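You operate a simulated robot arm through the tools that you are given. There is no shell and no other tool. Be economical: measure what you need, move in short steps, check, and stop when the job is done.

Carry out the task below with a simulated robot arm. There is one attempt and no reset: what you move stays moved.

JOB
Take the green bottle on the top of the long steel table and put it away on the second board from the bottom of the narrow wire shelf. Open the sink drawer, fetch the white clip and set it in the inside of the sink drawer and shut the drawer again. Put the orange label on the drainer of the sink away on the top board of the narrow wire shelf. Take the small grey scoop and put it on the front of the steel counter. Open the wide counter drawer, take the yellow label from the inside of the wide counter drawer and leave it on the drainer of the sink and shut the drawer again. Open the white cabinet door. Do these in any order. Set down upright: green bottle.

It is judged by the outcome, as a careful person would: the job done as asked, and still so three seconds after it is handed in. It fails if anything else is knocked over, pushed out of place, dropped, spilled or broken.

ROBOT AND FRAMES
A 6-joint arm with a two-finger gripper on a trunk, on a base that drives. Base frame: it is fixed to the floor where the robot stands at the start and does not move with it; the origin is under the middle of the robot, x ahead of it, y to its left, z up; the surface under the hand at the start is at about z = 780. Lengths are in mm, angles in rad, forces in N, time in s.
With the tool pointing down near the work surface it reaches from about 360 to 860 mm from the robot's upright axis, wherever it stands. Its first joint turns from -2.897 to 2.897 rad. Places, roughly: drainer of the sink (60x25 cm) [5000, -3020, 880]; green bottle [500, 250, 1000]; inside of the sink drawer [5000, -3100, 700]; orange label [5000, -3000, 1000]; second board of the narrow wire shelf [400, -3300, 600]; sink drawer [5000, -3000, 700]; small grey scoop (20x7x13 cm) [100, -3400, 1000]; steel counter [1200, -2900, 800]; top board of the narrow wire shelf [400, -3300, 1400]; white cabinet door [-1200, 2300, 1700]; white clip (17x4x3 cm) [5200, -3000, 900]; wide counter drawer [1300, -2900, 700]; yellow label [1250, -3000, 750]. Payload 2.45 kg.
The TCP is the grasp point between the finger pads, 20 mm short of the fingertips. In the tool frame z runs along the fingers and y along their closing line. The gripper opens to 140 mm. The gripper's body begins 168 mm behind the TCP.
Orientation is that of the tool frame in the base frame, as [roll, pitch, yaw] about the fixed x, y, z axes, in that order (R = Rz(yaw) Ry(pitch) Rx(roll)). With the fingers straight down and closing along the base's y, the tool's x points along the base's -x, its y along +y and its z along -z.

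CONTROLS
- The arm moves only by the tool apply_moves. Its arguments are lists of equal length, an entry for each row: "rot": the turn, a rotation vector about the base's x, y, z in units of 5 degrees (1.0 is 5 degrees), a list of three; "linear": the shift along the base's x, y, z in units of 40 mm (1.0 is 40 mm), a list of three; "hand": the opening, from 0 (shut) to 1 (fully open). In form: {"rot": [[wx, wy, wz], ...], "linear": [[x, y, z], ...], "hand": [hand, ...]}. A call has 1 to 10 rows; each row shifts and turns the commanded pose from where the row before left it. A call with a number of a shift or a turn outside -1 to 1 is refused whole. Each row takes 0.2 s and may step no farther than 50 mm and 0.15 rad from the row before; otherwise, or with a gripper value out of range, the whole call is refused. A pose out of reach is approached as far as the arm can. The call stops where the force on the tool passes 40 N (or 10 N more than at its start, if that is more) or the arm is blocked; 0.2 s more then pass. The fingers move at their own pace (about 45 mm/s each) and stop on an object; they squeeze with about 45 N. The grip force told is the motor's: it shows also when the fingers shut on nothing. Time passes only in rows, and 0.2 s behind the last, so rows that do not move let the fingers close. The reply holds the time, the measured pose of the TCP, the force on the tool along the base axes, the opening and the grip force, in the units named above and with some noise, with the torque about the TCP (base axes, N m) and any sound that the robot's microphone picked up, and new pictures: "show" is both (left out), scene, wrist or none.
- Cameras (640 x 400 px; columns grow to the right, rows downward): "scene" is now at [67.1, 143.3, 1827.5]; the picture's right is [0.05, -1.00, 0.00], its down [-0.92, -0.05, -0.38] and it looks along [0.38, 0.02, -0.92] (base axes); focal length 247 px, centre (320, 200). "wrist" rides on the gripper at [78, 11, -209] in the tool frame; the picture's right is [-0.14, 0.99, 0.00], its down [-0.92, -0.13, -0.37] and it looks along [-0.37, -0.05, 0.93] (tool axes); focal length 280 px, centre (320, 200). There is no depth. A picture from a camera that has moved, and an enlarged one, comes with that camera's place and axes in the base frame and with its lens.
- slide_trunk(by): slides the trunk up (or, below 0, down) by that many mm; the arm and the scene camera ride with it, the base frame stays. It gives what a move gives, with no picture.
- drive_base(legs): drives the robot by 1 to 6 legs, each [ahead, left, turn to the left] in mm, mm and rad, along the robot's own axes; the way and the turn of a leg run together, so that a leg with both is an arc; at most 1500 mm and 3.142 rad a leg. The arm and the cameras ride along, it lands a little off, and it stops where it bumps. It gives what a move gives, and a new picture of the scene camera.
- pan_tilt(pan, tilt): turns the head with the scene camera to pan (to the left, within 2.496 rad either way) and tilt (down, from -0.506 to 1.204), counted from straight ahead of the robot. It gives what a move gives, and a new picture of the scene camera.
- inspect(camera, box): a new picture of the part [left, top, right, bottom] of that camera's present view, enlarged. No time passes.
- job_done(): hands the job in; it is judged then, once.

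Go step by step. Nothing tells you exact positions but the pictures and the camera data: compare them with the known pose of the tool, close in by small moves and look again before you grip or let go. The budget is 217 turns and 260 pictures, counting those below and the enlarged ones. Unless the task says otherwise, let go and move clear before handing in, and close with one line.

The tools are called after "Call:" as name(argument=value, ...) on one line, values as JSON. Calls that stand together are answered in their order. apply_moves: Moves the arm, as the interface text tells. Its arguments: {"type":"object","properties":{"rot":{"type":"array","items":{"type":"array","items":{"type":"number"}}},"linear":{"type":"array","items":{"type":"array","items":{"type":"number"}}},"hand":{"type":"array","items":{"type":"number"}},"show":{"type":"string","enum":["both","scene","wrist","none"]}},"required":["rot","linear","hand"]} The other tools are called the same way: slide_trunk (by) slides the trunk up or down; drive_base (legs) drives the base; pan_tilt (pan, tilt) turns the head that bears the scene camera; inspect (camera, box) takes an enlarged picture of a part of a camera's view; job_done () hands the job in.

At the start:

```text
time: 0.0
eef_pos: [407.5, 278.7, 1075.0]
tcp_rot: [-3.14, 0.001, -3.14]
ft_force: [-0.4, 0.0, -0.1]
torque: [-0.01, 0.04, 0.0]
grip_width: 140.0
grasp_force: 0.0
trunk travel left (down, up): [-100.0, 130.0]
robot x, y, heading: [-0.4, 3.2, 0.004]
head pan, tilt: [0.054, 1.18]
```

scene: 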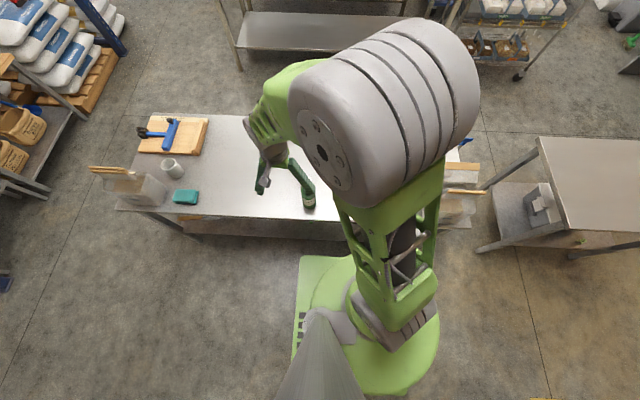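
wrist: 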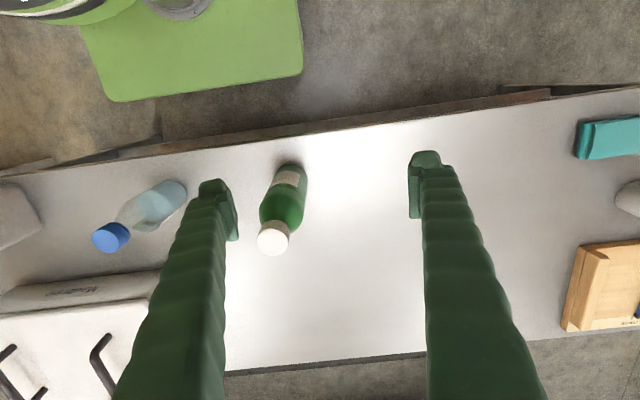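

I see the green bottle standing at about [460, 224], roughly 260 mm tall. I'll look around the room before I move anything.

Call:
pan_tilt(pan=-1.2, tilt=0.4)

Call:
pan_tilt(pan=-2.4, tilt=0.5)

Call:
pan_tilt(pan=2.4, tilt=0.5)

Call:
pan_tilt(pan=1.2, tilt=0.4)

Call:
pan_tilt(pan=0.4, tilt=0.8)

```text
time: 1.4
eef_pos: [406.7, 277.6, 1074.7]
tcp_rot: [-3.141, 0.001, -3.141]
ft_force: [-0.9, -1.1, -0.5]
torque: [0.02, 0.03, 0.03]
grip_width: 140.3
grasp_force: 0.1
trunk travel left (down, up): [-100.0, 130.0]
robot x, y, heading: [-1.6, -2.4, 0.002]
head pan, tilt: [-1.201, 0.4]
camera scene: at [43.4, 53.9, 1889.2], right [-0.93, -0.36, 0.0], down [-0.14, 0.36, -0.92], along [0.33, -0.86, -0.39], focal length 247 px, centre (320, 200)
```

scene: 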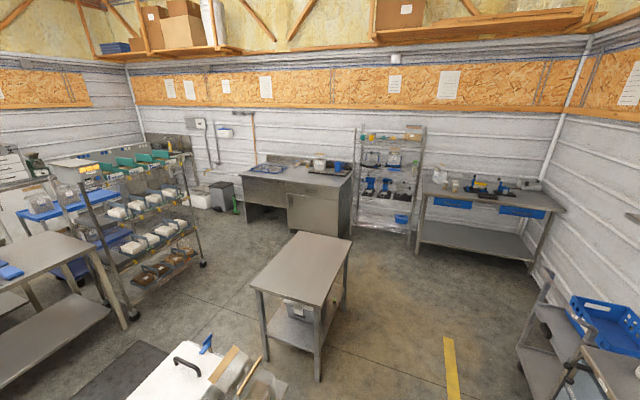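

```text
time: 2.8
eef_pos: [408.1, 278.6, 1074.2]
tcp_rot: [3.139, 0.001, -3.141]
ft_force: [-0.3, 0.0, -0.2]
torque: [-0.02, 0.02, 0.02]
grip_width: 140.1
grasp_force: 0.1
trunk travel left (down, up): [-100.0, 130.0]
robot x, y, heading: [-4.8, 2.8, -0.001]
head pan, tilt: [-2.4, 0.499]
camera scene: at [-57.2, 78.7, 1880.1], right [-0.68, 0.74, 0.0], down [0.35, 0.32, -0.88], along [-0.65, -0.59, -0.48], focal length 247 px, centre (320, 200)
```

scene: 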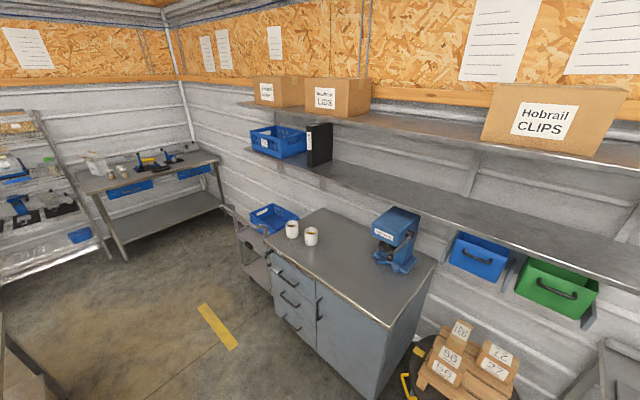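

```text
time: 6.6
eef_pos: [407.5, 278.5, 1073.2]
tcp_rot: [-3.14, 0.0, 3.141]
ft_force: [0.3, 0.1, 0.6]
torque: [0.01, -0.07, 0.01]
grip_width: 139.9
grasp_force: 0.0
trunk travel left (down, up): [-100.0, 130.0]
robot x, y, heading: [-0.3, 2.5, -0.001]
head pan, tilt: [2.4, 0.499]
camera scene: at [-57.3, 201.7, 1880.1], right [0.68, 0.74, 0.0], down [0.35, -0.32, -0.88], along [-0.65, 0.59, -0.48], focal length 247 px, centre (320, 200)
```

scene: 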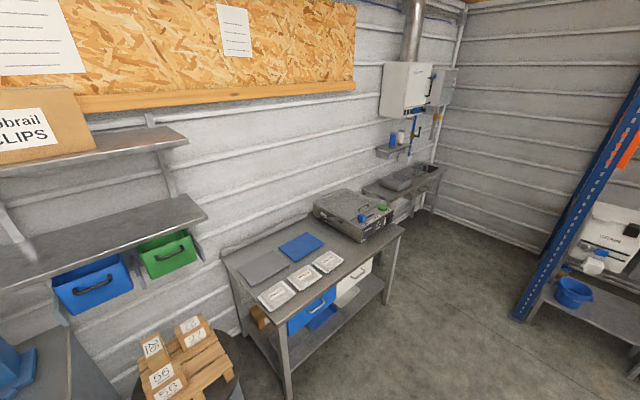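

```text
time: 8.0
eef_pos: [407.3, 278.2, 1075.1]
tcp_rot: [-3.141, 0.001, -3.141]
ft_force: [0.4, -1.0, 0.3]
torque: [-0.03, -0.03, 0.0]
grip_width: 139.9
grasp_force: 0.0
trunk travel left (down, up): [-100.0, 130.0]
robot x, y, heading: [0.7, 0.1, 0.002]
head pan, tilt: [1.201, 0.4]
camera scene: at [43.2, 226.6, 1889.2], right [0.93, -0.36, 0.0], down [-0.14, -0.36, -0.92], along [0.33, 0.86, -0.39], focal length 247 px, centre (320, 200)
```

scene: 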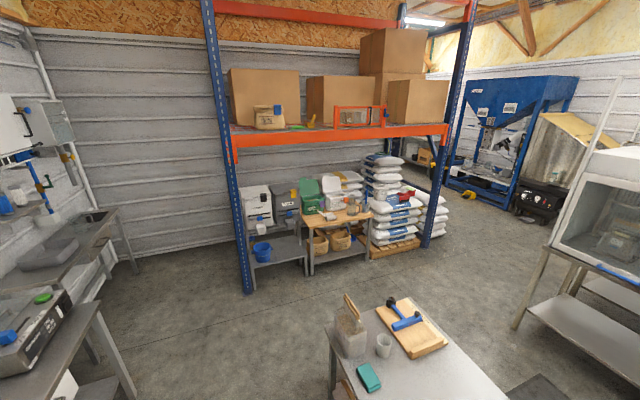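

```text
time: 9.2
eef_pos: [406.5, 278.5, 1075.4]
tcp_rot: [3.141, -0.003, 3.14]
ft_force: [0.3, 0.0, 0.0]
torque: [-0.01, 0.0, 0.0]
grip_width: 140.0
grasp_force: 0.0
trunk travel left (down, up): [-100.0, 130.0]
robot x, y, heading: [0.1, 3.9, 0.002]
head pan, tilt: [0.4, 0.799]
camera scene: at [84.1, 171.7, 1854.1], right [0.39, -0.92, 0.0], down [-0.66, -0.28, -0.7], along [0.64, 0.27, -0.72], focal length 247 px, centre (320, 200)
```

scene: 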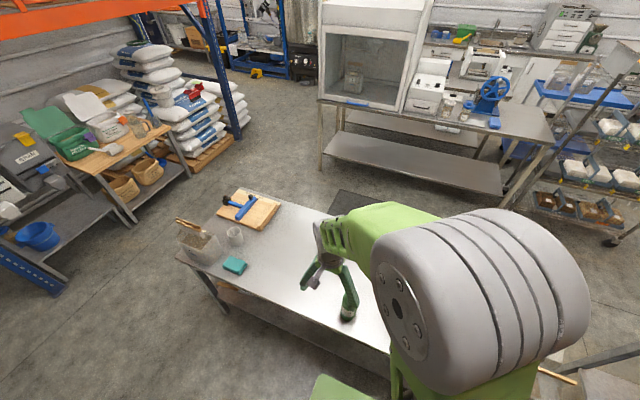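

The path behind me is clear, so I'll back up. Then I can pitch the tool forward and take the bottle from the side.

Call:
drive_base(legs=[[-280, 0, 0]])

Call:
apply_moves(rot=[[0, -1, 0], [0, -1, 0], [0, -1, 0], [0, -1, 0], [0, -1, 0], [0, -1, 0], [0, -1, 0], [0, -1, 0], [0, -1, 0], [0, -1, 0]], linear=[[0.6, 0, 0], [0.6, 0, 0], [0.6, 0, 0], [0.6, 0, 0], [0.6, 0, 0], [0.6, 0, 0], [0, -0.4, 0], [0, -0.4, 0], [0, -0.3, 0], [0, -0.3, 0]], hand=[1, 1, 1, 1, 1, 1, 1, 1, 1, 1])

```text
time: 11.1
eef_pos: [124.4, 279.0, 1074.7]
tcp_rot: [3.14, 0.0, -3.139]
ft_force: [-0.9, -0.2, -0.3]
torque: [0.01, -0.1, 0.02]
grip_width: 139.9
grasp_force: 0.1
trunk travel left (down, up): [-100.0, 130.0]
robot x, y, heading: [-281.1, 2.5, -0.0]
head pan, tilt: [0.4, 0.799]
camera scene: at [-198.2, 171.4, 1854.2], right [0.39, -0.92, 0.0], down [-0.66, -0.28, -0.7], along [0.64, 0.27, -0.72], focal length 247 px, centre (320, 200)
```

scene: 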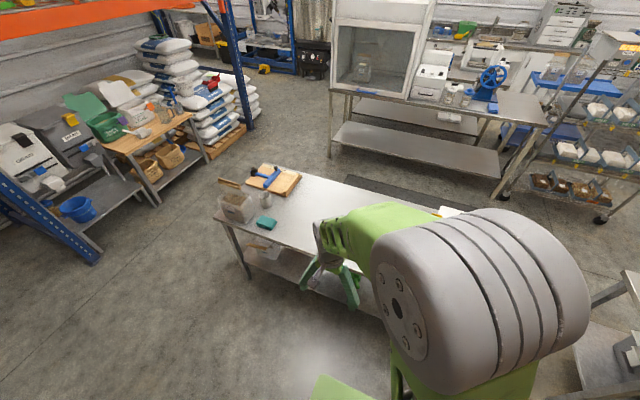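

```text
time: 13.3
eef_pos: [269.8, 222.5, 1074.8]
tcp_rot: [-3.14, 0.873, -3.138]
ft_force: [0.1, -0.4, 0.1]
torque: [0.0, 0.03, 0.01]
grip_width: 140.1
grasp_force: 0.1
trunk travel left (down, up): [-100.0, 130.0]
robot x, y, heading: [-279.5, 1.2, 0.002]
head pan, tilt: [0.4, 0.799]
camera scene: at [-197.0, 171.6, 1854.1], right [0.39, -0.92, 0.0], down [-0.66, -0.28, -0.7], along [0.64, 0.27, -0.72], focal length 247 px, centre (320, 200)
camera wrist: at [59.8, 233.1, 1148.8], right [0.09, 0.99, 0.1], down [0.31, -0.13, 0.94], along [0.95, -0.05, -0.32], focal length 280 px, centre (320, 200)
```

scene: 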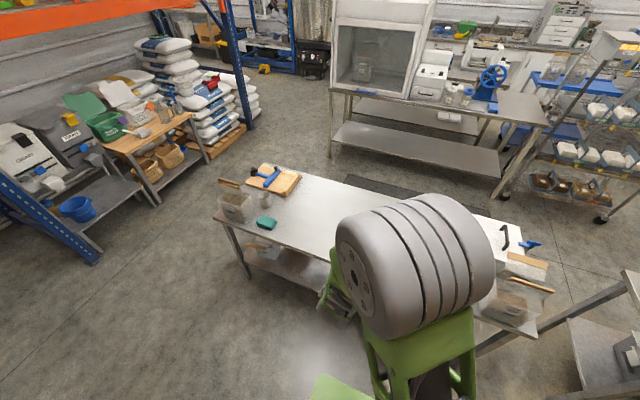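
wrist: 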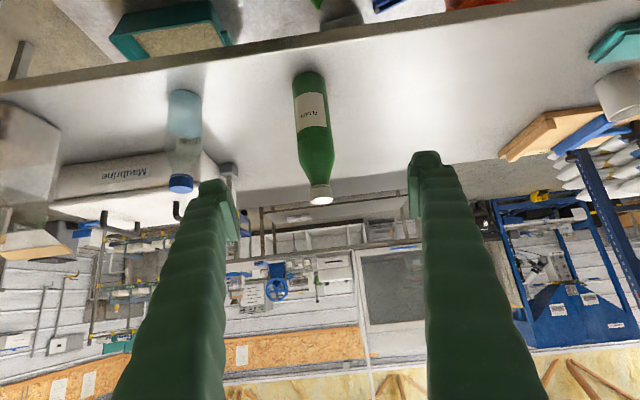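

The bottle is at about x=470, y=218, and its body is about 60 mm wide. I'll finish pitching the tool level and go down in front of the table edge.

Call:
apply_moves(rot=[[0, -1, 0], [0, -1, 0], [0, -1, 0], [0, -1, 0], [0, -1, 0], [0, -1, 0], [0, -1, 0], [0, -1, 0]], linear=[[0, 0, -0.6], [0, 0, -0.6], [0, 0, -0.6], [0, 0, -0.6], [0, 0, -0.6], [0, 0, -0.6], [0, 0, -0.6], [0, 0, -0.7]], hand=[1, 1, 1, 1, 1, 1, 1, 1])

Call:
pan_tilt(pan=0.1, tilt=0.9)

```text
time: 15.1
eef_pos: [386.1, 401.0, 1047.1]
tcp_rot: [-1.669, 1.555, -1.678]
ft_force: [-0.1, 0.1, 0.6]
torque: [0.03, 0.02, -0.01]
grip_width: 140.4
grasp_force: 0.2
out of reach, approached as far as the arm can: row 1, 2, 3, 4, 5, 6, 7, 8
trunk travel left (down, up): [-100.0, 130.0]
robot x, y, heading: [-281.8, 1.1, 0.008]
head pan, tilt: [0.4, 0.799]
camera scene: at [-196.7, 172.0, 1854.0], right [0.39, -0.92, 0.0], down [-0.66, -0.28, -0.7], along [0.64, 0.27, -0.72], focal length 247 px, centre (320, 200)
camera wrist: at [177.6, 411.5, 970.0], right [0.01, 0.99, 0.12], down [-0.37, -0.11, 0.92], along [0.93, -0.05, 0.36], focal length 280 px, centre (320, 200)
```

scene: 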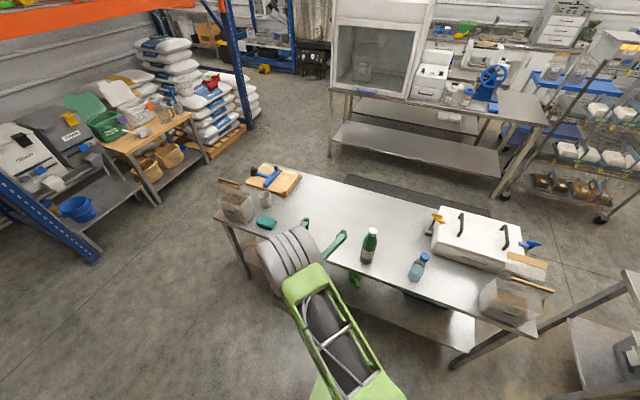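
wrist: 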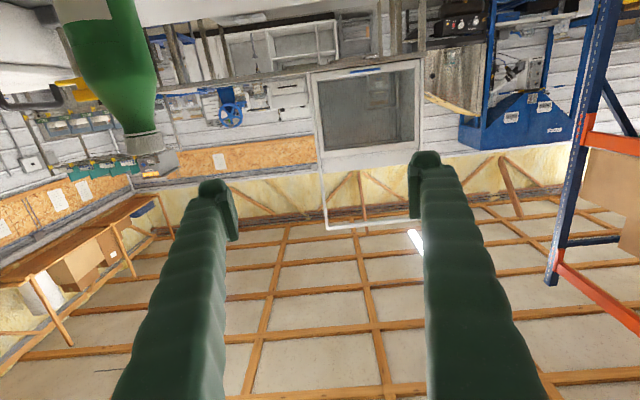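

```text
time: 15.9
eef_pos: [385.6, 399.6, 1048.0]
tcp_rot: [-1.789, 1.553, -1.796]
ft_force: [-0.1, 0.5, 0.0]
torque: [-0.01, 0.0, -0.01]
grip_width: 139.7
grasp_force: 0.0
trunk travel left (down, up): [-100.0, 130.0]
robot x, y, heading: [-281.5, -1.1, 0.001]
head pan, tilt: [0.099, 0.901]
camera scene: at [-196.3, 147.5, 1846.2], right [0.1, -0.99, 0.0], down [-0.78, -0.08, -0.62], along [0.62, 0.06, -0.78], focal length 247 px, centre (320, 200)
```

scene: 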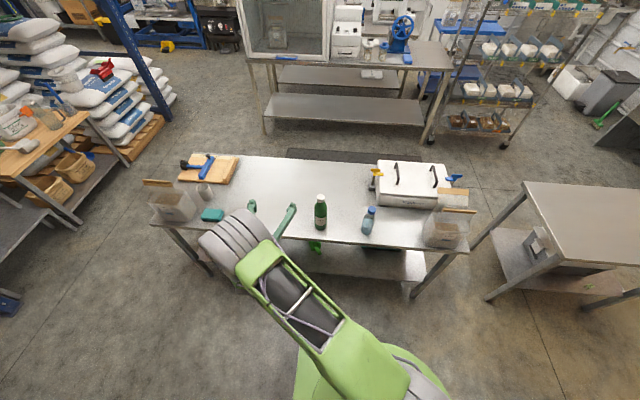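

That pose was too close for a level tool, so the arm stopped short at y=400. I'll back up another 150 mm and move sideways in line with the bottle while I'm still high.

Call:
drive_base(legs=[[-150, 0, 0]])

Call:
apply_moves(rot=[[0, 0, 0]], linear=[[0.1, 0, 0]], hand=[1], show="none")

```text
time: 17.3
eef_pos: [235.7, 399.2, 1047.5]
tcp_rot: [-1.727, 1.553, -1.737]
ft_force: [-0.3, -0.2, 0.3]
torque: [0.02, 0.02, -0.03]
grip_width: 140.0
grasp_force: 0.1
trunk travel left (down, up): [-100.0, 130.0]
robot x, y, heading: [-426.6, -0.5, -0.0]
head pan, tilt: [0.099, 0.901]
camera scene: at [-347.2, 147.1, 1846.3], right [0.1, -0.99, 0.0], down [-0.78, -0.08, -0.62], along [0.62, 0.06, -0.78], focal length 247 px, centre (320, 200)
```

scene: 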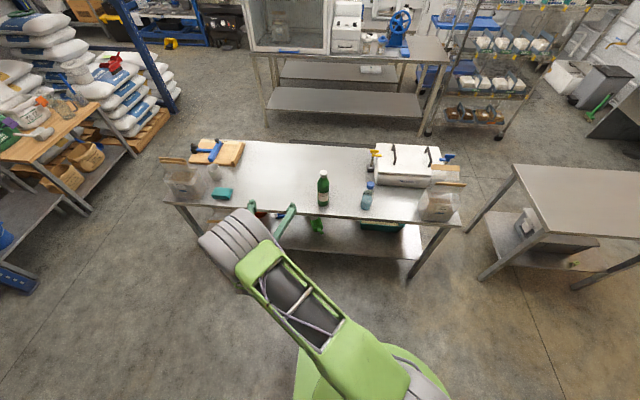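

```text
time: 17.7
eef_pos: [240.9, 398.4, 1047.7]
tcp_rot: [-1.751, 1.554, -1.762]
ft_force: [0.4, -0.5, -0.2]
torque: [0.03, 0.03, 0.01]
grip_width: 140.3
grasp_force: 0.0
trunk travel left (down, up): [-100.0, 130.0]
robot x, y, heading: [-430.9, -2.5, -0.003]
head pan, tilt: [0.099, 0.901]
```

Call:
apply_moves(rot=[[0, 0, 0], [0, 0, 0], [0, 0, 0], [0, 0, 0], [0, 0, 0], [0, 0, 0], [0, 0, 0], [0, 0, 0], [0, 0, 0]], linear=[[0.9, 0, 0], [0.8, -0.4, 0], [0.7, -0.8, 0], [0.3, -0.9, 0], [0, -0.9, -0.4], [0, -0.9, -0.9], [0, -0.6, -0.9], [0, 0, -0.9], [0, 0, -0.9]], hand=[1, 1, 1, 1, 1, 1, 1, 1, 1])

```text
refused: row 6 steps farther than a row can; nothing moved
```

Call:
apply_moves(rot=[[0, 0, 0], [0, 0, 0], [0, 0, 0], [0, 0, 0], [0, 0, 0], [0, 0, 0], [0, 0, 0], [0, 0, 0], [0, 0, 0]], linear=[[0.9, 0, 0], [0.8, -0.4, 0], [0.7, -0.8, 0], [0.3, -0.9, 0], [0, -0.9, -0.4], [0, -0.9, -0.7], [0, -0.6, -0.9], [0, 0, -1], [0, 0, -1]], hand=[1, 1, 1, 1, 1, 1, 1, 1, 1])

```text
time: 19.7
eef_pos: [407.4, 275.1, 902.5]
tcp_rot: [-1.687, 1.543, -1.703]
ft_force: [0.0, 0.7, 0.5]
torque: [0.02, 0.05, -0.02]
grip_width: 140.1
grasp_force: 0.0
out of reach, approached as far as the arm can: row 5, 6, 7, 8, 9
trunk travel left (down, up): [-100.0, 130.0]
robot x, y, heading: [-430.2, -4.4, 0.001]
head pan, tilt: [0.099, 0.901]
camera scene: at [-345.9, 147.3, 1846.2], right [0.1, -0.99, 0.0], down [-0.78, -0.08, -0.62], along [0.62, 0.06, -0.78], focal length 247 px, centre (320, 200)
camera wrist: at [200.0, 287.2, 825.2], right [0.02, 0.99, 0.11], down [-0.37, -0.1, 0.93], along [0.93, -0.06, 0.36], focal length 280 px, centre (320, 200)
```

scene: 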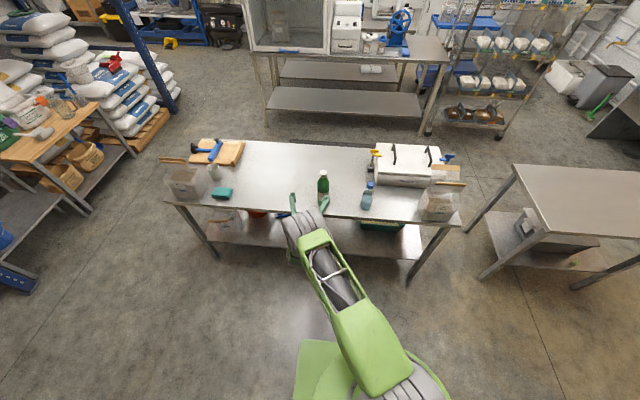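
wrist: 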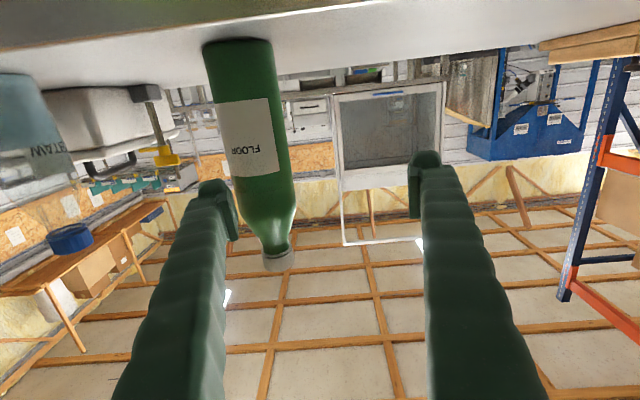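

The tool is level at z≈902 and needs more radius to come into line. I'll drive back a little, line up on y, then go forward.

Call:
drive_base(legs=[[-60, 0, 0]])

Call:
apply_moves(rot=[[0, 0, 0], [0, 0, 0], [0, 0, 0]], linear=[[0.5, -0.5, 0], [0.5, -0.5, 0], [0.3, -0.4, -0.3]], hand=[1, 1, 1])

```text
time: 20.9
eef_pos: [349.4, 279.2, 904.0]
tcp_rot: [-1.689, 1.542, -1.702]
ft_force: [0.5, -0.2, 0.5]
torque: [-0.04, 0.02, 0.06]
grip_width: 140.0
grasp_force: 0.0
trunk travel left (down, up): [-100.0, 130.0]
robot x, y, heading: [-489.4, 2.1, 0.006]
head pan, tilt: [0.099, 0.901]
stopped in leg 1: the robot was blocked; the commanded pose is now the measured one
camera scene: at [-405.4, 148.2, 1846.3], right [0.1, -0.99, 0.0], down [-0.78, -0.08, -0.62], along [0.62, 0.07, -0.78], focal length 247 px, centre (320, 200)
```

scene: 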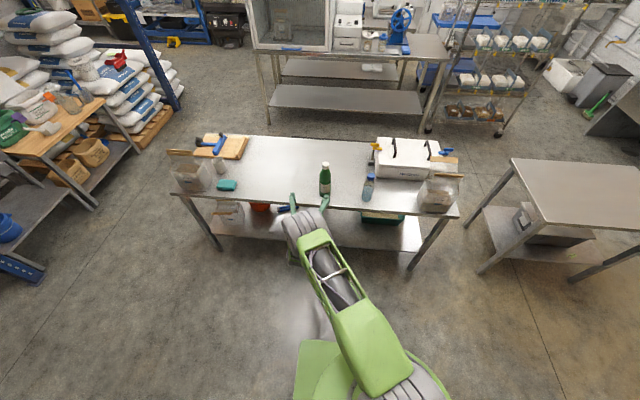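

```text
time: 21.7
eef_pos: [401.8, 225.5, 890.3]
tcp_rot: [-1.699, 1.543, -1.711]
ft_force: [-0.2, 0.5, 0.0]
torque: [0.0, -0.02, -0.02]
grip_width: 140.0
grasp_force: 0.1
trunk travel left (down, up): [-100.0, 130.0]
robot x, y, heading: [-485.9, 3.1, 0.009]
head pan, tilt: [0.099, 0.901]
camera scene: at [-404.5, 148.6, 1846.2], right [0.1, -0.99, 0.0], down [-0.78, -0.08, -0.62], along [0.62, 0.07, -0.78], focal length 247 px, centre (320, 200)
camera wrist: at [192.9, 235.5, 813.5], right [0.01, 0.99, 0.11], down [-0.37, -0.1, 0.93], along [0.93, -0.05, 0.36], focal length 280 px, centre (320, 200)
```

scene: 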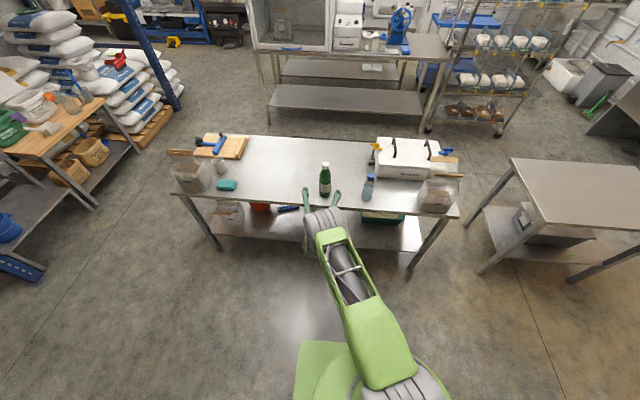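
wrist: 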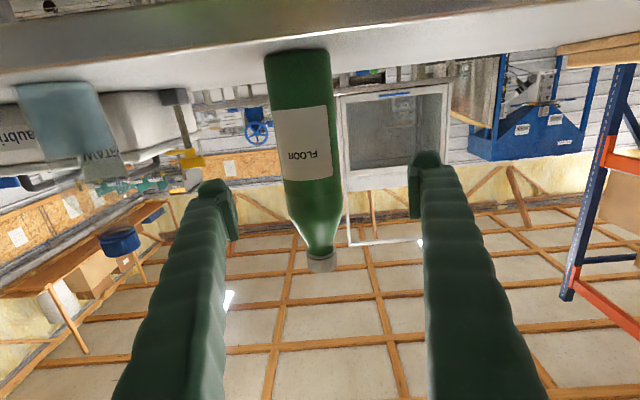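

The bottle is nearly centred, at about y=214. I'll nudge over, go forward, and grip it.

Call:
apply_moves(rot=[[0, 0, 0], [0, 0, 0], [0, 0, 0]], linear=[[0.4, -0.2, -0.1], [0.6, 0, 0], [0.65, 0, 0]], hand=[1, 1, 1])

Call:
apply_moves(rot=[[0, 0, 0], [0, 0, 0], [0, 0, 0], [0, 0, 0], [0, 0, 0], [0, 0, 0]], linear=[[0, 0, 0], [0, 0, 0], [0, 0, 0], [0, 0, 0], [0, 0, 0], [0, 0, 0]], hand=[0.2, 0.2, 0.2, 0.2, 0.2, 0.2])

```text
time: 22.5
eef_pos: [467.9, 215.9, 886.2]
tcp_rot: [-1.679, 1.543, -1.689]
ft_force: [0.4, 0.8, 0.6]
torque: [0.01, 0.05, -0.01]
grip_width: 140.0
grasp_force: 0.1
trunk travel left (down, up): [-100.0, 130.0]
robot x, y, heading: [-485.9, 2.7, 0.009]
head pan, tilt: [0.099, 0.901]
camera scene: at [-404.5, 148.8, 1846.2], right [0.1, -0.99, 0.0], down [-0.78, -0.08, -0.62], along [0.62, 0.06, -0.78], focal length 247 px, centre (320, 200)
camera wrist: at [258.9, 227.0, 809.8], right [0.01, 0.99, 0.11], down [-0.37, -0.1, 0.93], along [0.93, -0.05, 0.36], focal length 280 px, centre (320, 200)
```

scene: 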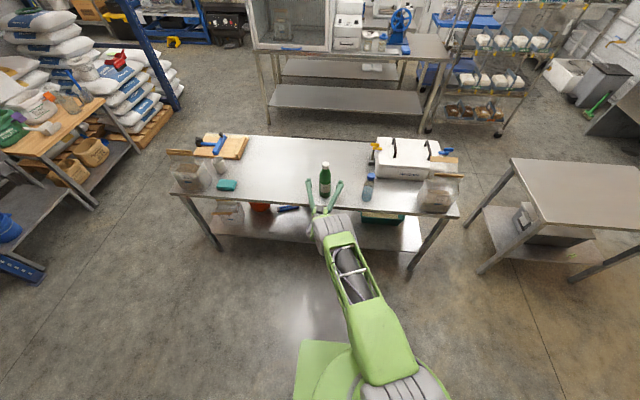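
wrist: 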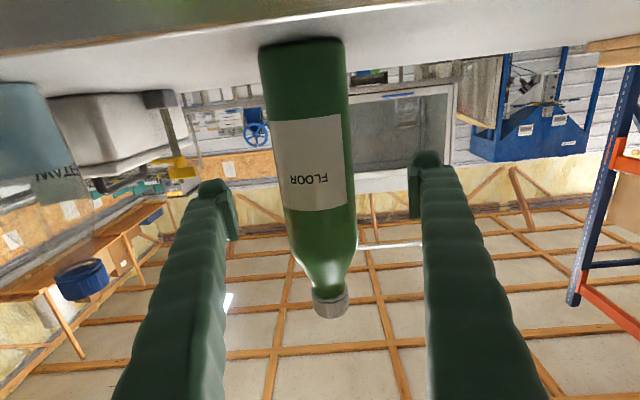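

```text
time: 23.9
eef_pos: [468.4, 216.2, 888.4]
tcp_rot: [-1.667, 1.543, -1.679]
ft_force: [-0.2, -1.2, 1.1]
torque: [-0.01, -0.06, -0.04]
grip_width: 60.0
grasp_force: 33.8
trunk travel left (down, up): [-100.0, 130.0]
robot x, y, heading: [-489.3, -1.9, 0.01]
head pan, tilt: [0.099, 0.901]
camera scene: at [-404.7, 148.5, 1846.2], right [0.1, -0.99, 0.0], down [-0.78, -0.08, -0.62], along [0.62, 0.07, -0.78], focal length 247 px, centre (320, 200)
camera wrist: at [258.8, 226.8, 810.2], right [0.01, 0.99, 0.11], down [-0.37, -0.1, 0.92], along [0.93, -0.05, 0.36], focal length 280 px, centre (320, 200)
```

scene: 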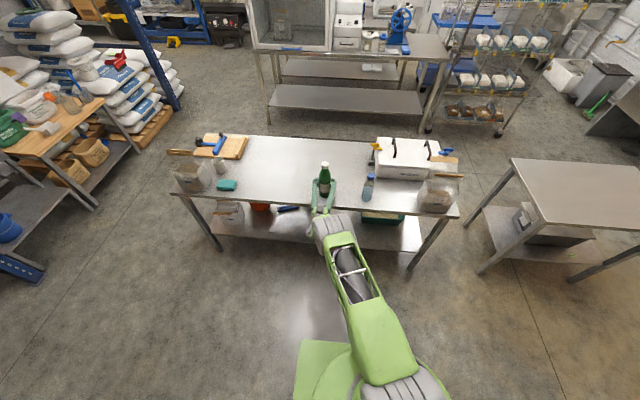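
wrist: 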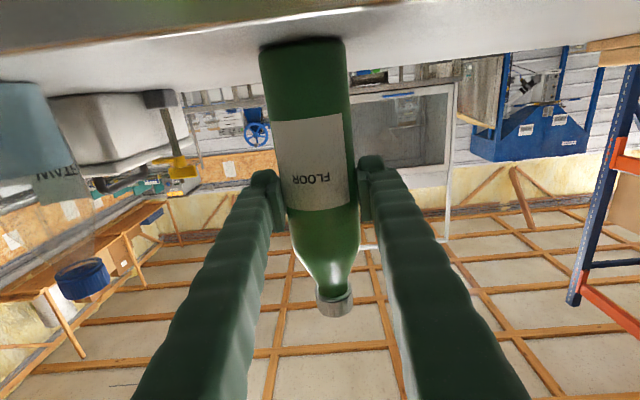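

The bottle is gripped at 60 mm. I'll lift it, then look behind and at the shelf.

Call:
apply_moves(rot=[[0, 0, 0], [0, 0, 0], [0, 0, 0]], linear=[[0, 0, 0.9], [0, 0, 0.9], [0, 0, 0.9]], hand=[0.2, 0.2, 0.2], show="wrist")

Call:
pan_tilt(pan=-2.4, tilt=0.8)

Call:
pan_tilt(pan=-1.4, tilt=0.4)

Call:
inspect(camera="scene", box=[200, 80, 440, 230])

```text
time: 24.7
eef_pos: [466.9, 215.7, 993.0]
tcp_rot: [-1.752, 1.544, -1.763]
ft_force: [-0.1, 0.0, -4.0]
torque: [-0.03, -0.03, 0.02]
grip_width: 59.8
grasp_force: 44.9
trunk travel left (down, up): [-100.0, 130.0]
robot x, y, heading: [-488.1, -2.3, 0.006]
head pan, tilt: [0.099, 0.901]
camera wrist: at [258.3, 226.5, 916.6], right [0.01, 0.99, 0.11], down [-0.36, -0.1, 0.93], along [0.93, -0.05, 0.36], focal length 280 px, centre (320, 200)
```

wrist: 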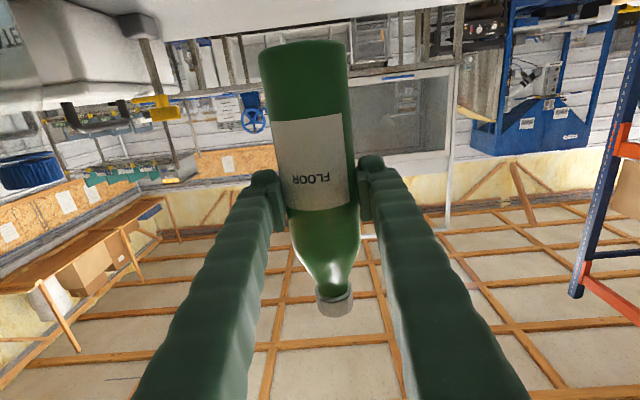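

```text
time: 26.9
eef_pos: [466.8, 216.5, 993.0]
tcp_rot: [-1.711, 1.542, -1.724]
ft_force: [0.6, 0.1, -4.8]
torque: [0.0, 0.02, 0.01]
grip_width: 59.7
grasp_force: 45.3
trunk travel left (down, up): [-100.0, 130.0]
robot x, y, heading: [-488.4, 0.4, 0.003]
head pan, tilt: [-2.4, 0.799]
camera scene: at [-538.2, 86.0, 1854.1], right [-0.68, 0.73, 0.0], down [0.53, 0.49, -0.7], along [-0.51, -0.47, -0.72], focal length 247 px, centre (320, 200)
```

scene: 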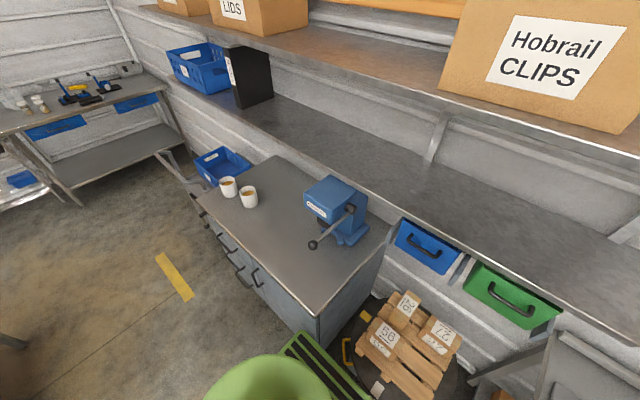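

```text
time: 28.2
eef_pos: [467.3, 216.7, 994.4]
tcp_rot: [-1.712, 1.544, -1.724]
ft_force: [-0.3, 0.4, -4.6]
torque: [-0.01, 0.07, -0.04]
grip_width: 59.6
grasp_force: 45.0
trunk travel left (down, up): [-100.0, 130.0]
robot x, y, heading: [-489.9, -0.4, -0.001]
head pan, tilt: [-1.4, 0.4]
camera scene: at [-462.8, 49.7, 1889.2], right [-0.98, -0.17, 0.0], down [-0.07, 0.38, -0.92], along [0.16, -0.91, -0.39], focal length 247 px, centre (320, 200)
```

scene: 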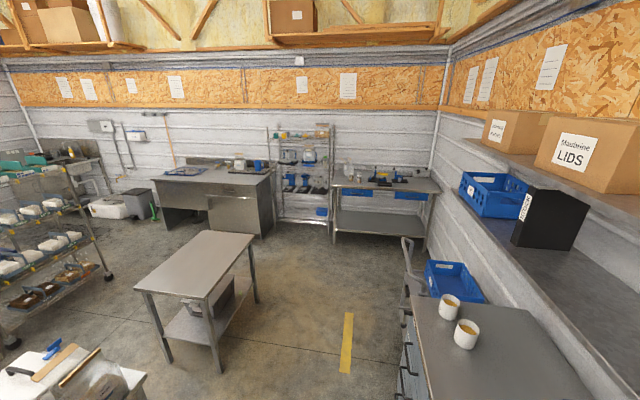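

```text
2.67 times, centred on (320, 155) of scene
camera zoom: at [-462.8, 49.7, 1889.2], right [-0.98, -0.17, 0.0], down [-0.07, 0.38, -0.92], along [0.16, -0.91, -0.39], focal length 659 px, centre (320, 320)
```

zoom: 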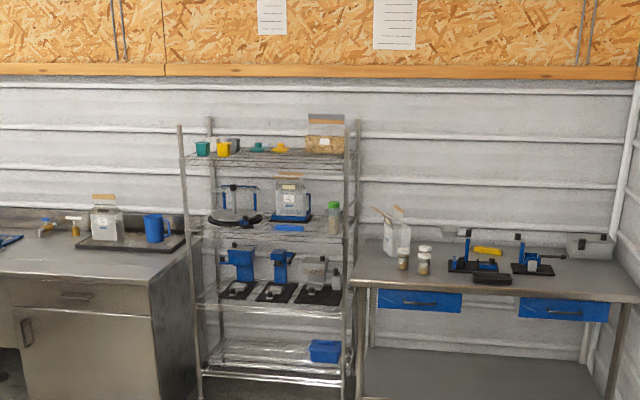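

The shelf has four boards, and the second carries three blue stands. I'll raise the bottle high, drive off the cabinet, turn to face -y, and go along the open strip.

Call:
apply_moves(rot=[[0, 0, 0], [0, 0, 0], [0, 0, 0], [0, 0, 0]], linear=[[0, 0, 1], [0, 0, 1], [0, 0, 1], [0, 0, 1]], hand=[0.2, 0.2, 0.2, 0.2], show="none")

Call:
drive_base(legs=[[150, 0, 0], [0, 0, -1.571]])

Call:
pan_tilt(pan=0.0, tilt=0.7)

```text
time: 29.2
eef_pos: [467.3, 214.6, 1154.8]
tcp_rot: [-1.723, 1.543, -1.733]
ft_force: [-0.7, 0.2, -4.6]
torque: [-0.01, 0.07, 0.01]
grip_width: 59.7
grasp_force: 44.4
trunk travel left (down, up): [-100.0, 130.0]
robot x, y, heading: [-487.7, 1.8, 0.006]
head pan, tilt: [-1.4, 0.4]
```

```text
time: 34.4
eef_pos: [-125.3, -956.1, 1154.5]
tcp_rot: [-1.712, 1.544, 2.988]
ft_force: [1.2, 0.2, -4.2]
torque: [0.07, 0.04, 0.01]
grip_width: 59.7
grasp_force: 44.6
trunk travel left (down, up): [-100.0, 130.0]
robot x, y, heading: [-336.0, 0.8, -1.566]
head pan, tilt: [-1.4, 0.4]
camera scene: at [-289.6, -24.8, 1889.2], right [-0.17, 0.98, 0.0], down [0.38, 0.07, -0.92], along [-0.91, -0.16, -0.39], focal length 247 px, centre (320, 200)
```

scene: 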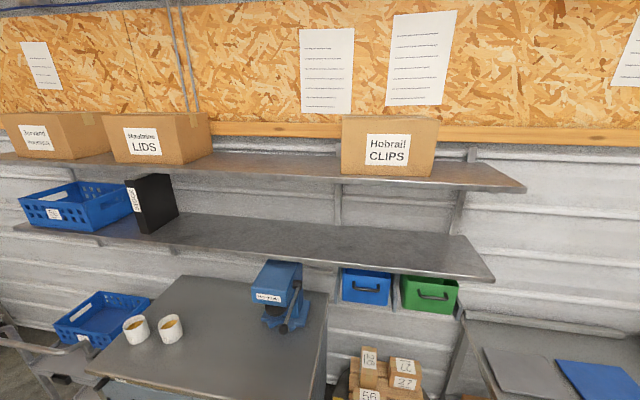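

```text
time: 36.0
eef_pos: [-124.3, -955.0, 1154.3]
tcp_rot: [-1.717, 1.544, 2.979]
ft_force: [0.2, 0.4, -5.1]
torque: [0.08, 0.01, 0.0]
grip_width: 59.6
grasp_force: 45.1
trunk travel left (down, up): [-100.0, 130.0]
robot x, y, heading: [-335.5, 2.2, -1.567]
head pan, tilt: [0.0, 0.7]
camera scene: at [-198.0, -93.6, 1862.3], right [-1.0, 0.0, 0.0], down [0.0, 0.64, -0.76], along [0.0, -0.76, -0.64], focal length 247 px, centre (320, 200)
```

scene: 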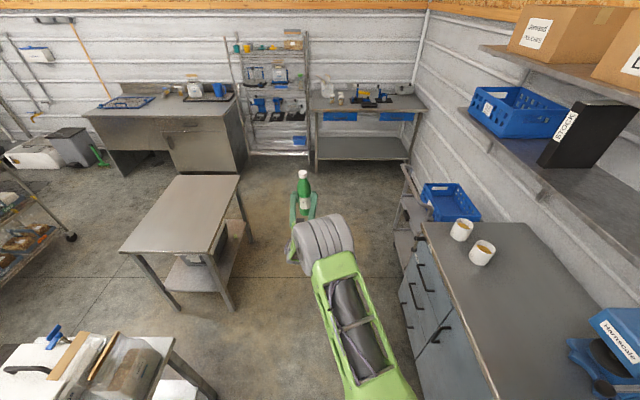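

Call:
drive_base(legs=[[1400, 130, 0], [300, 250, 0]])

Call:
pan_tilt(pan=0.25, tilt=0.45)

Call:
inspect(camera="scene", box=[200, 60, 440, 240])

```text
time: 45.4
eef_pos: [271.7, -2655.6, 1154.6]
tcp_rot: [-1.728, 1.541, 2.976]
ft_force: [0.5, 0.5, -5.4]
torque: [0.05, 0.0, -0.02]
grip_width: 59.7
grasp_force: 45.3
trunk travel left (down, up): [-100.0, 130.0]
robot x, y, heading: [52.6, -1697.7, -1.559]
head pan, tilt: [0.0, 0.7]
camera scene: at [192.8, -1793.6, 1862.2], right [-1.0, -0.01, 0.0], down [-0.01, 0.64, -0.76], along [0.01, -0.76, -0.64], focal length 247 px, centre (320, 200)
```

scene: 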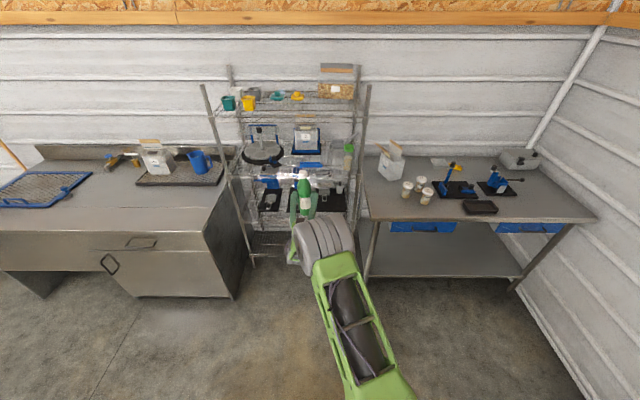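

```text
time: 46.1
eef_pos: [270.0, -2654.7, 1153.8]
tcp_rot: [-1.736, 1.543, 2.972]
ft_force: [-0.1, -0.5, -5.2]
torque: [0.05, 0.01, 0.0]
grip_width: 59.7
grasp_force: 44.9
trunk travel left (down, up): [-100.0, 130.0]
robot x, y, heading: [51.7, -1698.0, -1.558]
head pan, tilt: [0.25, 0.45]
camera scene: at [215.2, -1797.1, 1884.4], right [-0.97, -0.25, 0.0], down [-0.11, 0.42, -0.9], along [0.23, -0.87, -0.44], focal length 247 px, centre (320, 200)
```

scene: 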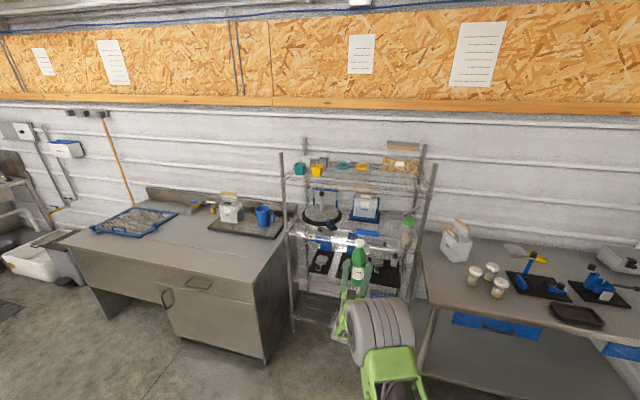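

```text
2.22 times, centred on (320, 150) of scene
camera zoom: at [215.2, -1797.1, 1884.4], right [-0.97, -0.25, 0.0], down [-0.11, 0.42, -0.9], along [0.23, -0.87, -0.44], focal length 549 px, centre (320, 311)
```

zoom: 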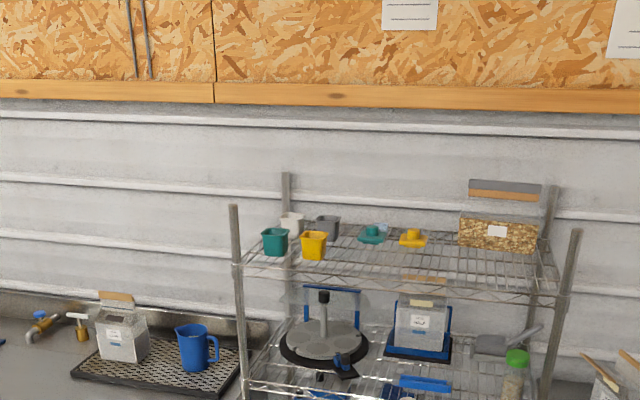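

Call:
inspect(camera="scene", box=[270, 210, 440, 330])

```text
3.33 times, centred on (355, 270) of scene
camera zoom: at [215.2, -1797.1, 1884.4], right [-0.97, -0.25, 0.0], down [-0.11, 0.42, -0.9], along [0.23, -0.87, -0.44], focal length 823 px, centre (203, -33)
```

zoom: 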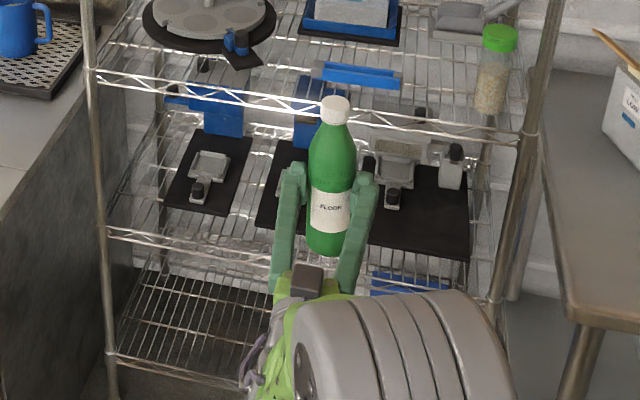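

The front-left strip of the second board is free, around x=670, y=-3095. I'll retract the arm and then drive over in front of that spot.

Call:
apply_moves(rot=[[0, 0, 0], [0, 0, 0], [0, 0, 0], [0, 0, 0], [0, 0, 0]], linear=[[0, 0.8, 0], [0, 0.8, 0], [0, 0.8, 0], [0, 0.8, 0], [0, 0.8, 0]], hand=[0.2, 0.2, 0.2, 0.2, 0.2], show="none")

```text
time: 47.3
eef_pos: [270.1, -2495.2, 1155.2]
tcp_rot: [-1.717, 1.537, 2.983]
ft_force: [1.3, 0.1, -4.5]
torque: [0.06, 0.04, 0.01]
grip_width: 59.8
grasp_force: 44.8
trunk travel left (down, up): [-100.0, 130.0]
robot x, y, heading: [52.4, -1698.1, -1.557]
head pan, tilt: [0.25, 0.45]
```

Call:
drive_base(legs=[[430, 0, 0], [0, 400, 0]])

Call:
pan_tilt(pan=0.1, tilt=0.85)

```text
time: 53.6
eef_pos: [678.6, -2921.4, 1154.3]
tcp_rot: [-1.739, 1.538, 2.965]
ft_force: [0.7, -0.5, -4.4]
torque: [0.07, -0.01, 0.02]
grip_width: 59.5
grasp_force: 44.8
trunk travel left (down, up): [-100.0, 130.0]
robot x, y, heading: [453.5, -2124.4, -1.558]
head pan, tilt: [0.25, 0.45]
camera scene: at [621.0, -2223.3, 1884.5], right [-0.97, -0.26, 0.0], down [-0.11, 0.42, -0.9], along [0.23, -0.87, -0.44], focal length 247 px, centre (320, 200)
```

scene: 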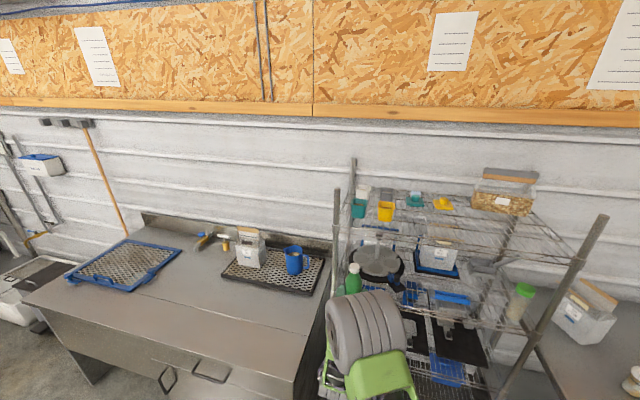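

```text
time: 54.5
eef_pos: [677.2, -2921.7, 1154.1]
tcp_rot: [-1.748, 1.538, 2.957]
ft_force: [0.1, -0.6, -4.7]
torque: [0.03, -0.01, -0.01]
grip_width: 59.9
grasp_force: 44.6
trunk travel left (down, up): [-100.0, 130.0]
robot x, y, heading: [456.0, -2125.7, -1.56]
head pan, tilt: [0.099, 0.85]
camera scene: at [605.7, -2212.3, 1850.1], right [-0.99, -0.11, 0.0], down [-0.08, 0.75, -0.66], along [0.07, -0.66, -0.75], focal length 247 px, centre (320, 200)
```

scene: 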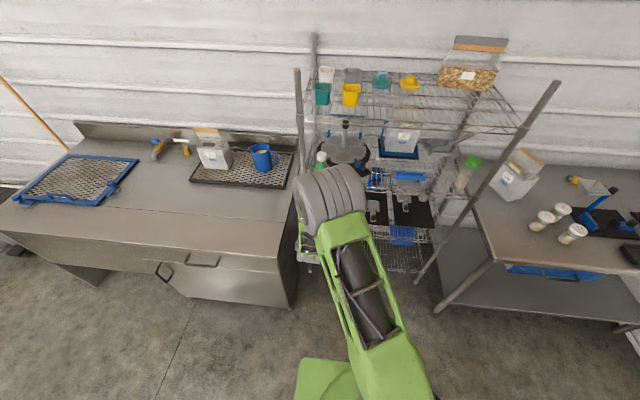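

Call:
slide_trunk(by=-100)

Call:
apply_moves(rot=[[0, 0, 0], [0, 0, 0], [0, 0, 0], [0, 0, 0]], linear=[[0, 0, -1], [0, 0, -1], [0, 0, -1], [0, 0, -1]], hand=[0.2, 0.2, 0.2, 0.2], show="wrist")

```text
time: 55.9
eef_pos: [677.6, -2921.5, 1054.8]
tcp_rot: [-1.735, 1.539, 2.969]
ft_force: [0.5, -0.7, -3.8]
torque: [0.1, 0.07, 0.01]
grip_width: 59.7
grasp_force: 45.2
trunk travel left (down, up): [0.0, 230.0]
robot x, y, heading: [456.9, -2126.2, -1.559]
head pan, tilt: [0.099, 0.85]
```

```text
time: 56.9
eef_pos: [708.7, -2957.3, 911.9]
tcp_rot: [-1.699, 1.524, 2.999]
ft_force: [-0.5, -0.5, -4.0]
torque: [0.11, 0.02, 0.01]
grip_width: 59.8
grasp_force: 44.7
out of reach, approached as far as the arm can: row 1, 2, 3, 4
trunk travel left (down, up): [0.0, 230.0]
robot x, y, heading: [460.2, -2127.5, -1.561]
head pan, tilt: [0.099, 0.85]
camera wrist: at [719.2, -2747.5, 834.4], right [1.0, -0.01, 0.09], down [-0.08, 0.36, 0.93], along [-0.05, -0.93, 0.36], focal length 280 px, centre (320, 200)
```

wrist: 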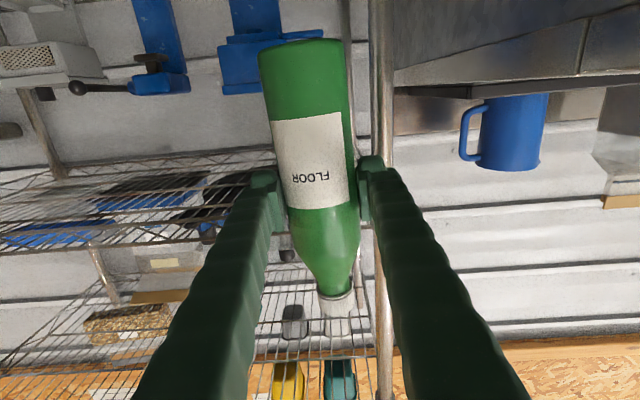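

Call:
drive_base(legs=[[-90, 0, 0]])

Call:
apply_moves(rot=[[0, 0, 0], [0, 0, 0], [0, 0, 0], [0, 0, 0], [0, 0, 0]], linear=[[-0.4, -0.8, 0], [-0.4, -0.8, 0], [-0.1, -0.5, -0.8], [0, 0, -1], [0, 0, -1]], hand=[0.2, 0.2, 0.2, 0.2, 0.2])

```text
time: 58.0
eef_pos: [706.5, -2866.5, 911.7]
tcp_rot: [-1.715, 1.523, 2.983]
ft_force: [0.1, -0.7, -4.4]
torque: [0.08, 0.01, -0.01]
grip_width: 59.6
grasp_force: 44.8
trunk travel left (down, up): [0.0, 230.0]
robot x, y, heading: [454.7, -2038.8, -1.554]
head pan, tilt: [0.099, 0.85]
camera scene: at [604.6, -2122.7, 1750.1], right [-0.99, -0.11, 0.0], down [-0.08, 0.75, -0.66], along [0.07, -0.66, -0.75], focal length 247 px, centre (320, 200)
```

scene: 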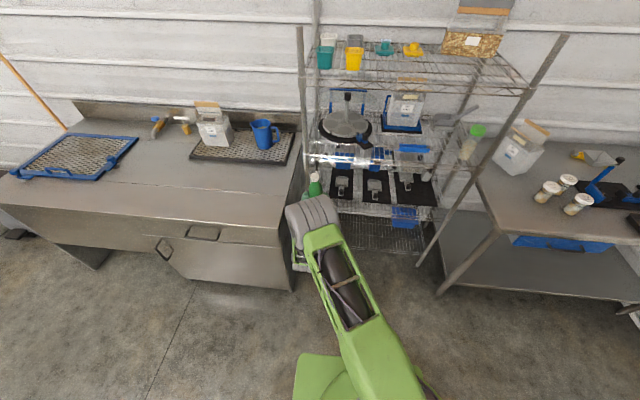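

```text
time: 59.1
eef_pos: [672.5, -2950.7, 799.8]
tcp_rot: [-1.7, 1.523, 3.001]
ft_force: [1.1, -0.9, -3.9]
torque: [0.13, 0.0, -0.03]
grip_width: 59.6
grasp_force: 45.1
trunk travel left (down, up): [0.0, 230.0]
robot x, y, heading: [456.8, -2038.9, -1.557]
head pan, tilt: [0.099, 0.85]
camera scene: at [604.6, -2123.3, 1750.0], right [-0.99, -0.11, 0.0], down [-0.08, 0.75, -0.66], along [0.07, -0.66, -0.75], focal length 247 px, centre (320, 200)
camera wrist: at [683.2, -2742.4, 723.3], right [1.0, -0.01, 0.09], down [-0.08, 0.36, 0.93], along [-0.05, -0.93, 0.36], focal length 280 px, centre (320, 200)
```

scene: 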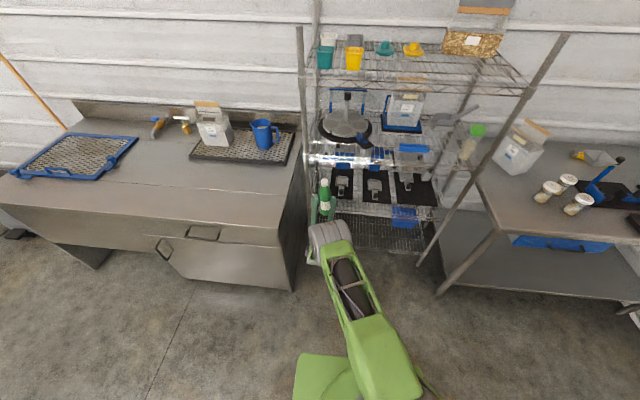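
wrist: 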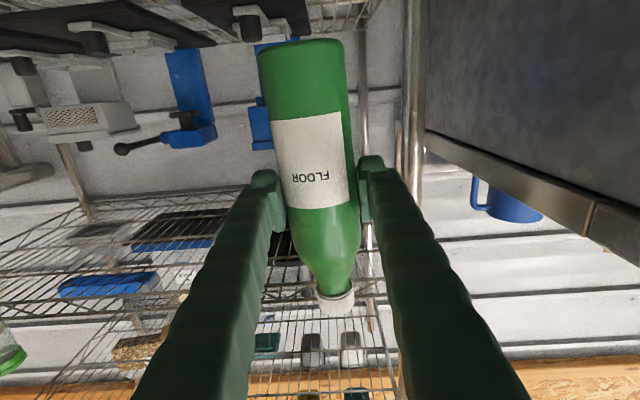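

Call:
inspect(camera="scene", box=[280, 140, 460, 260])

Call:
inspect(camera="wrist", box=[180, 0, 480, 180])

```text
3.33 times, centred on (370, 200) of scene
camera zoom: at [604.6, -2123.3, 1750.0], right [-0.99, -0.11, 0.0], down [-0.08, 0.75, -0.66], along [0.07, -0.66, -0.75], focal length 823 px, centre (153, 200)
```

zoom: 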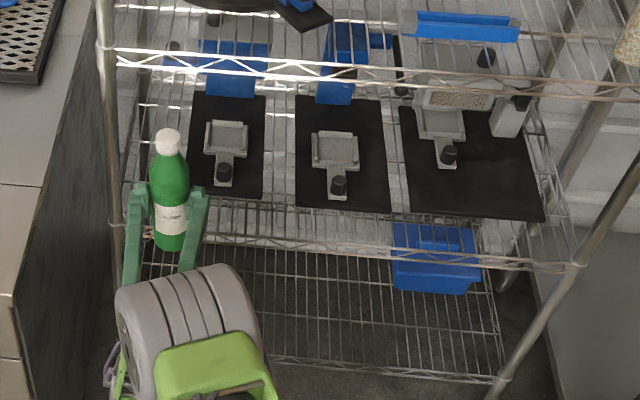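

```text
2.13 times, centred on (330, 90) of wrist
camera zoom: at [683.2, -2742.4, 723.3], right [1.0, -0.01, 0.09], down [-0.08, 0.36, 0.93], along [-0.05, -0.93, 0.36], focal length 598 px, centre (299, 435)
```

zoom: 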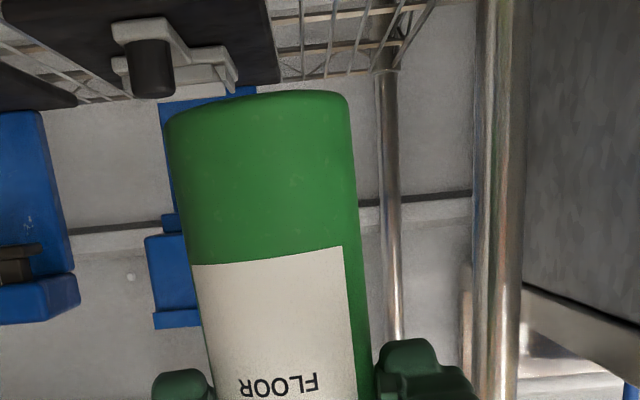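

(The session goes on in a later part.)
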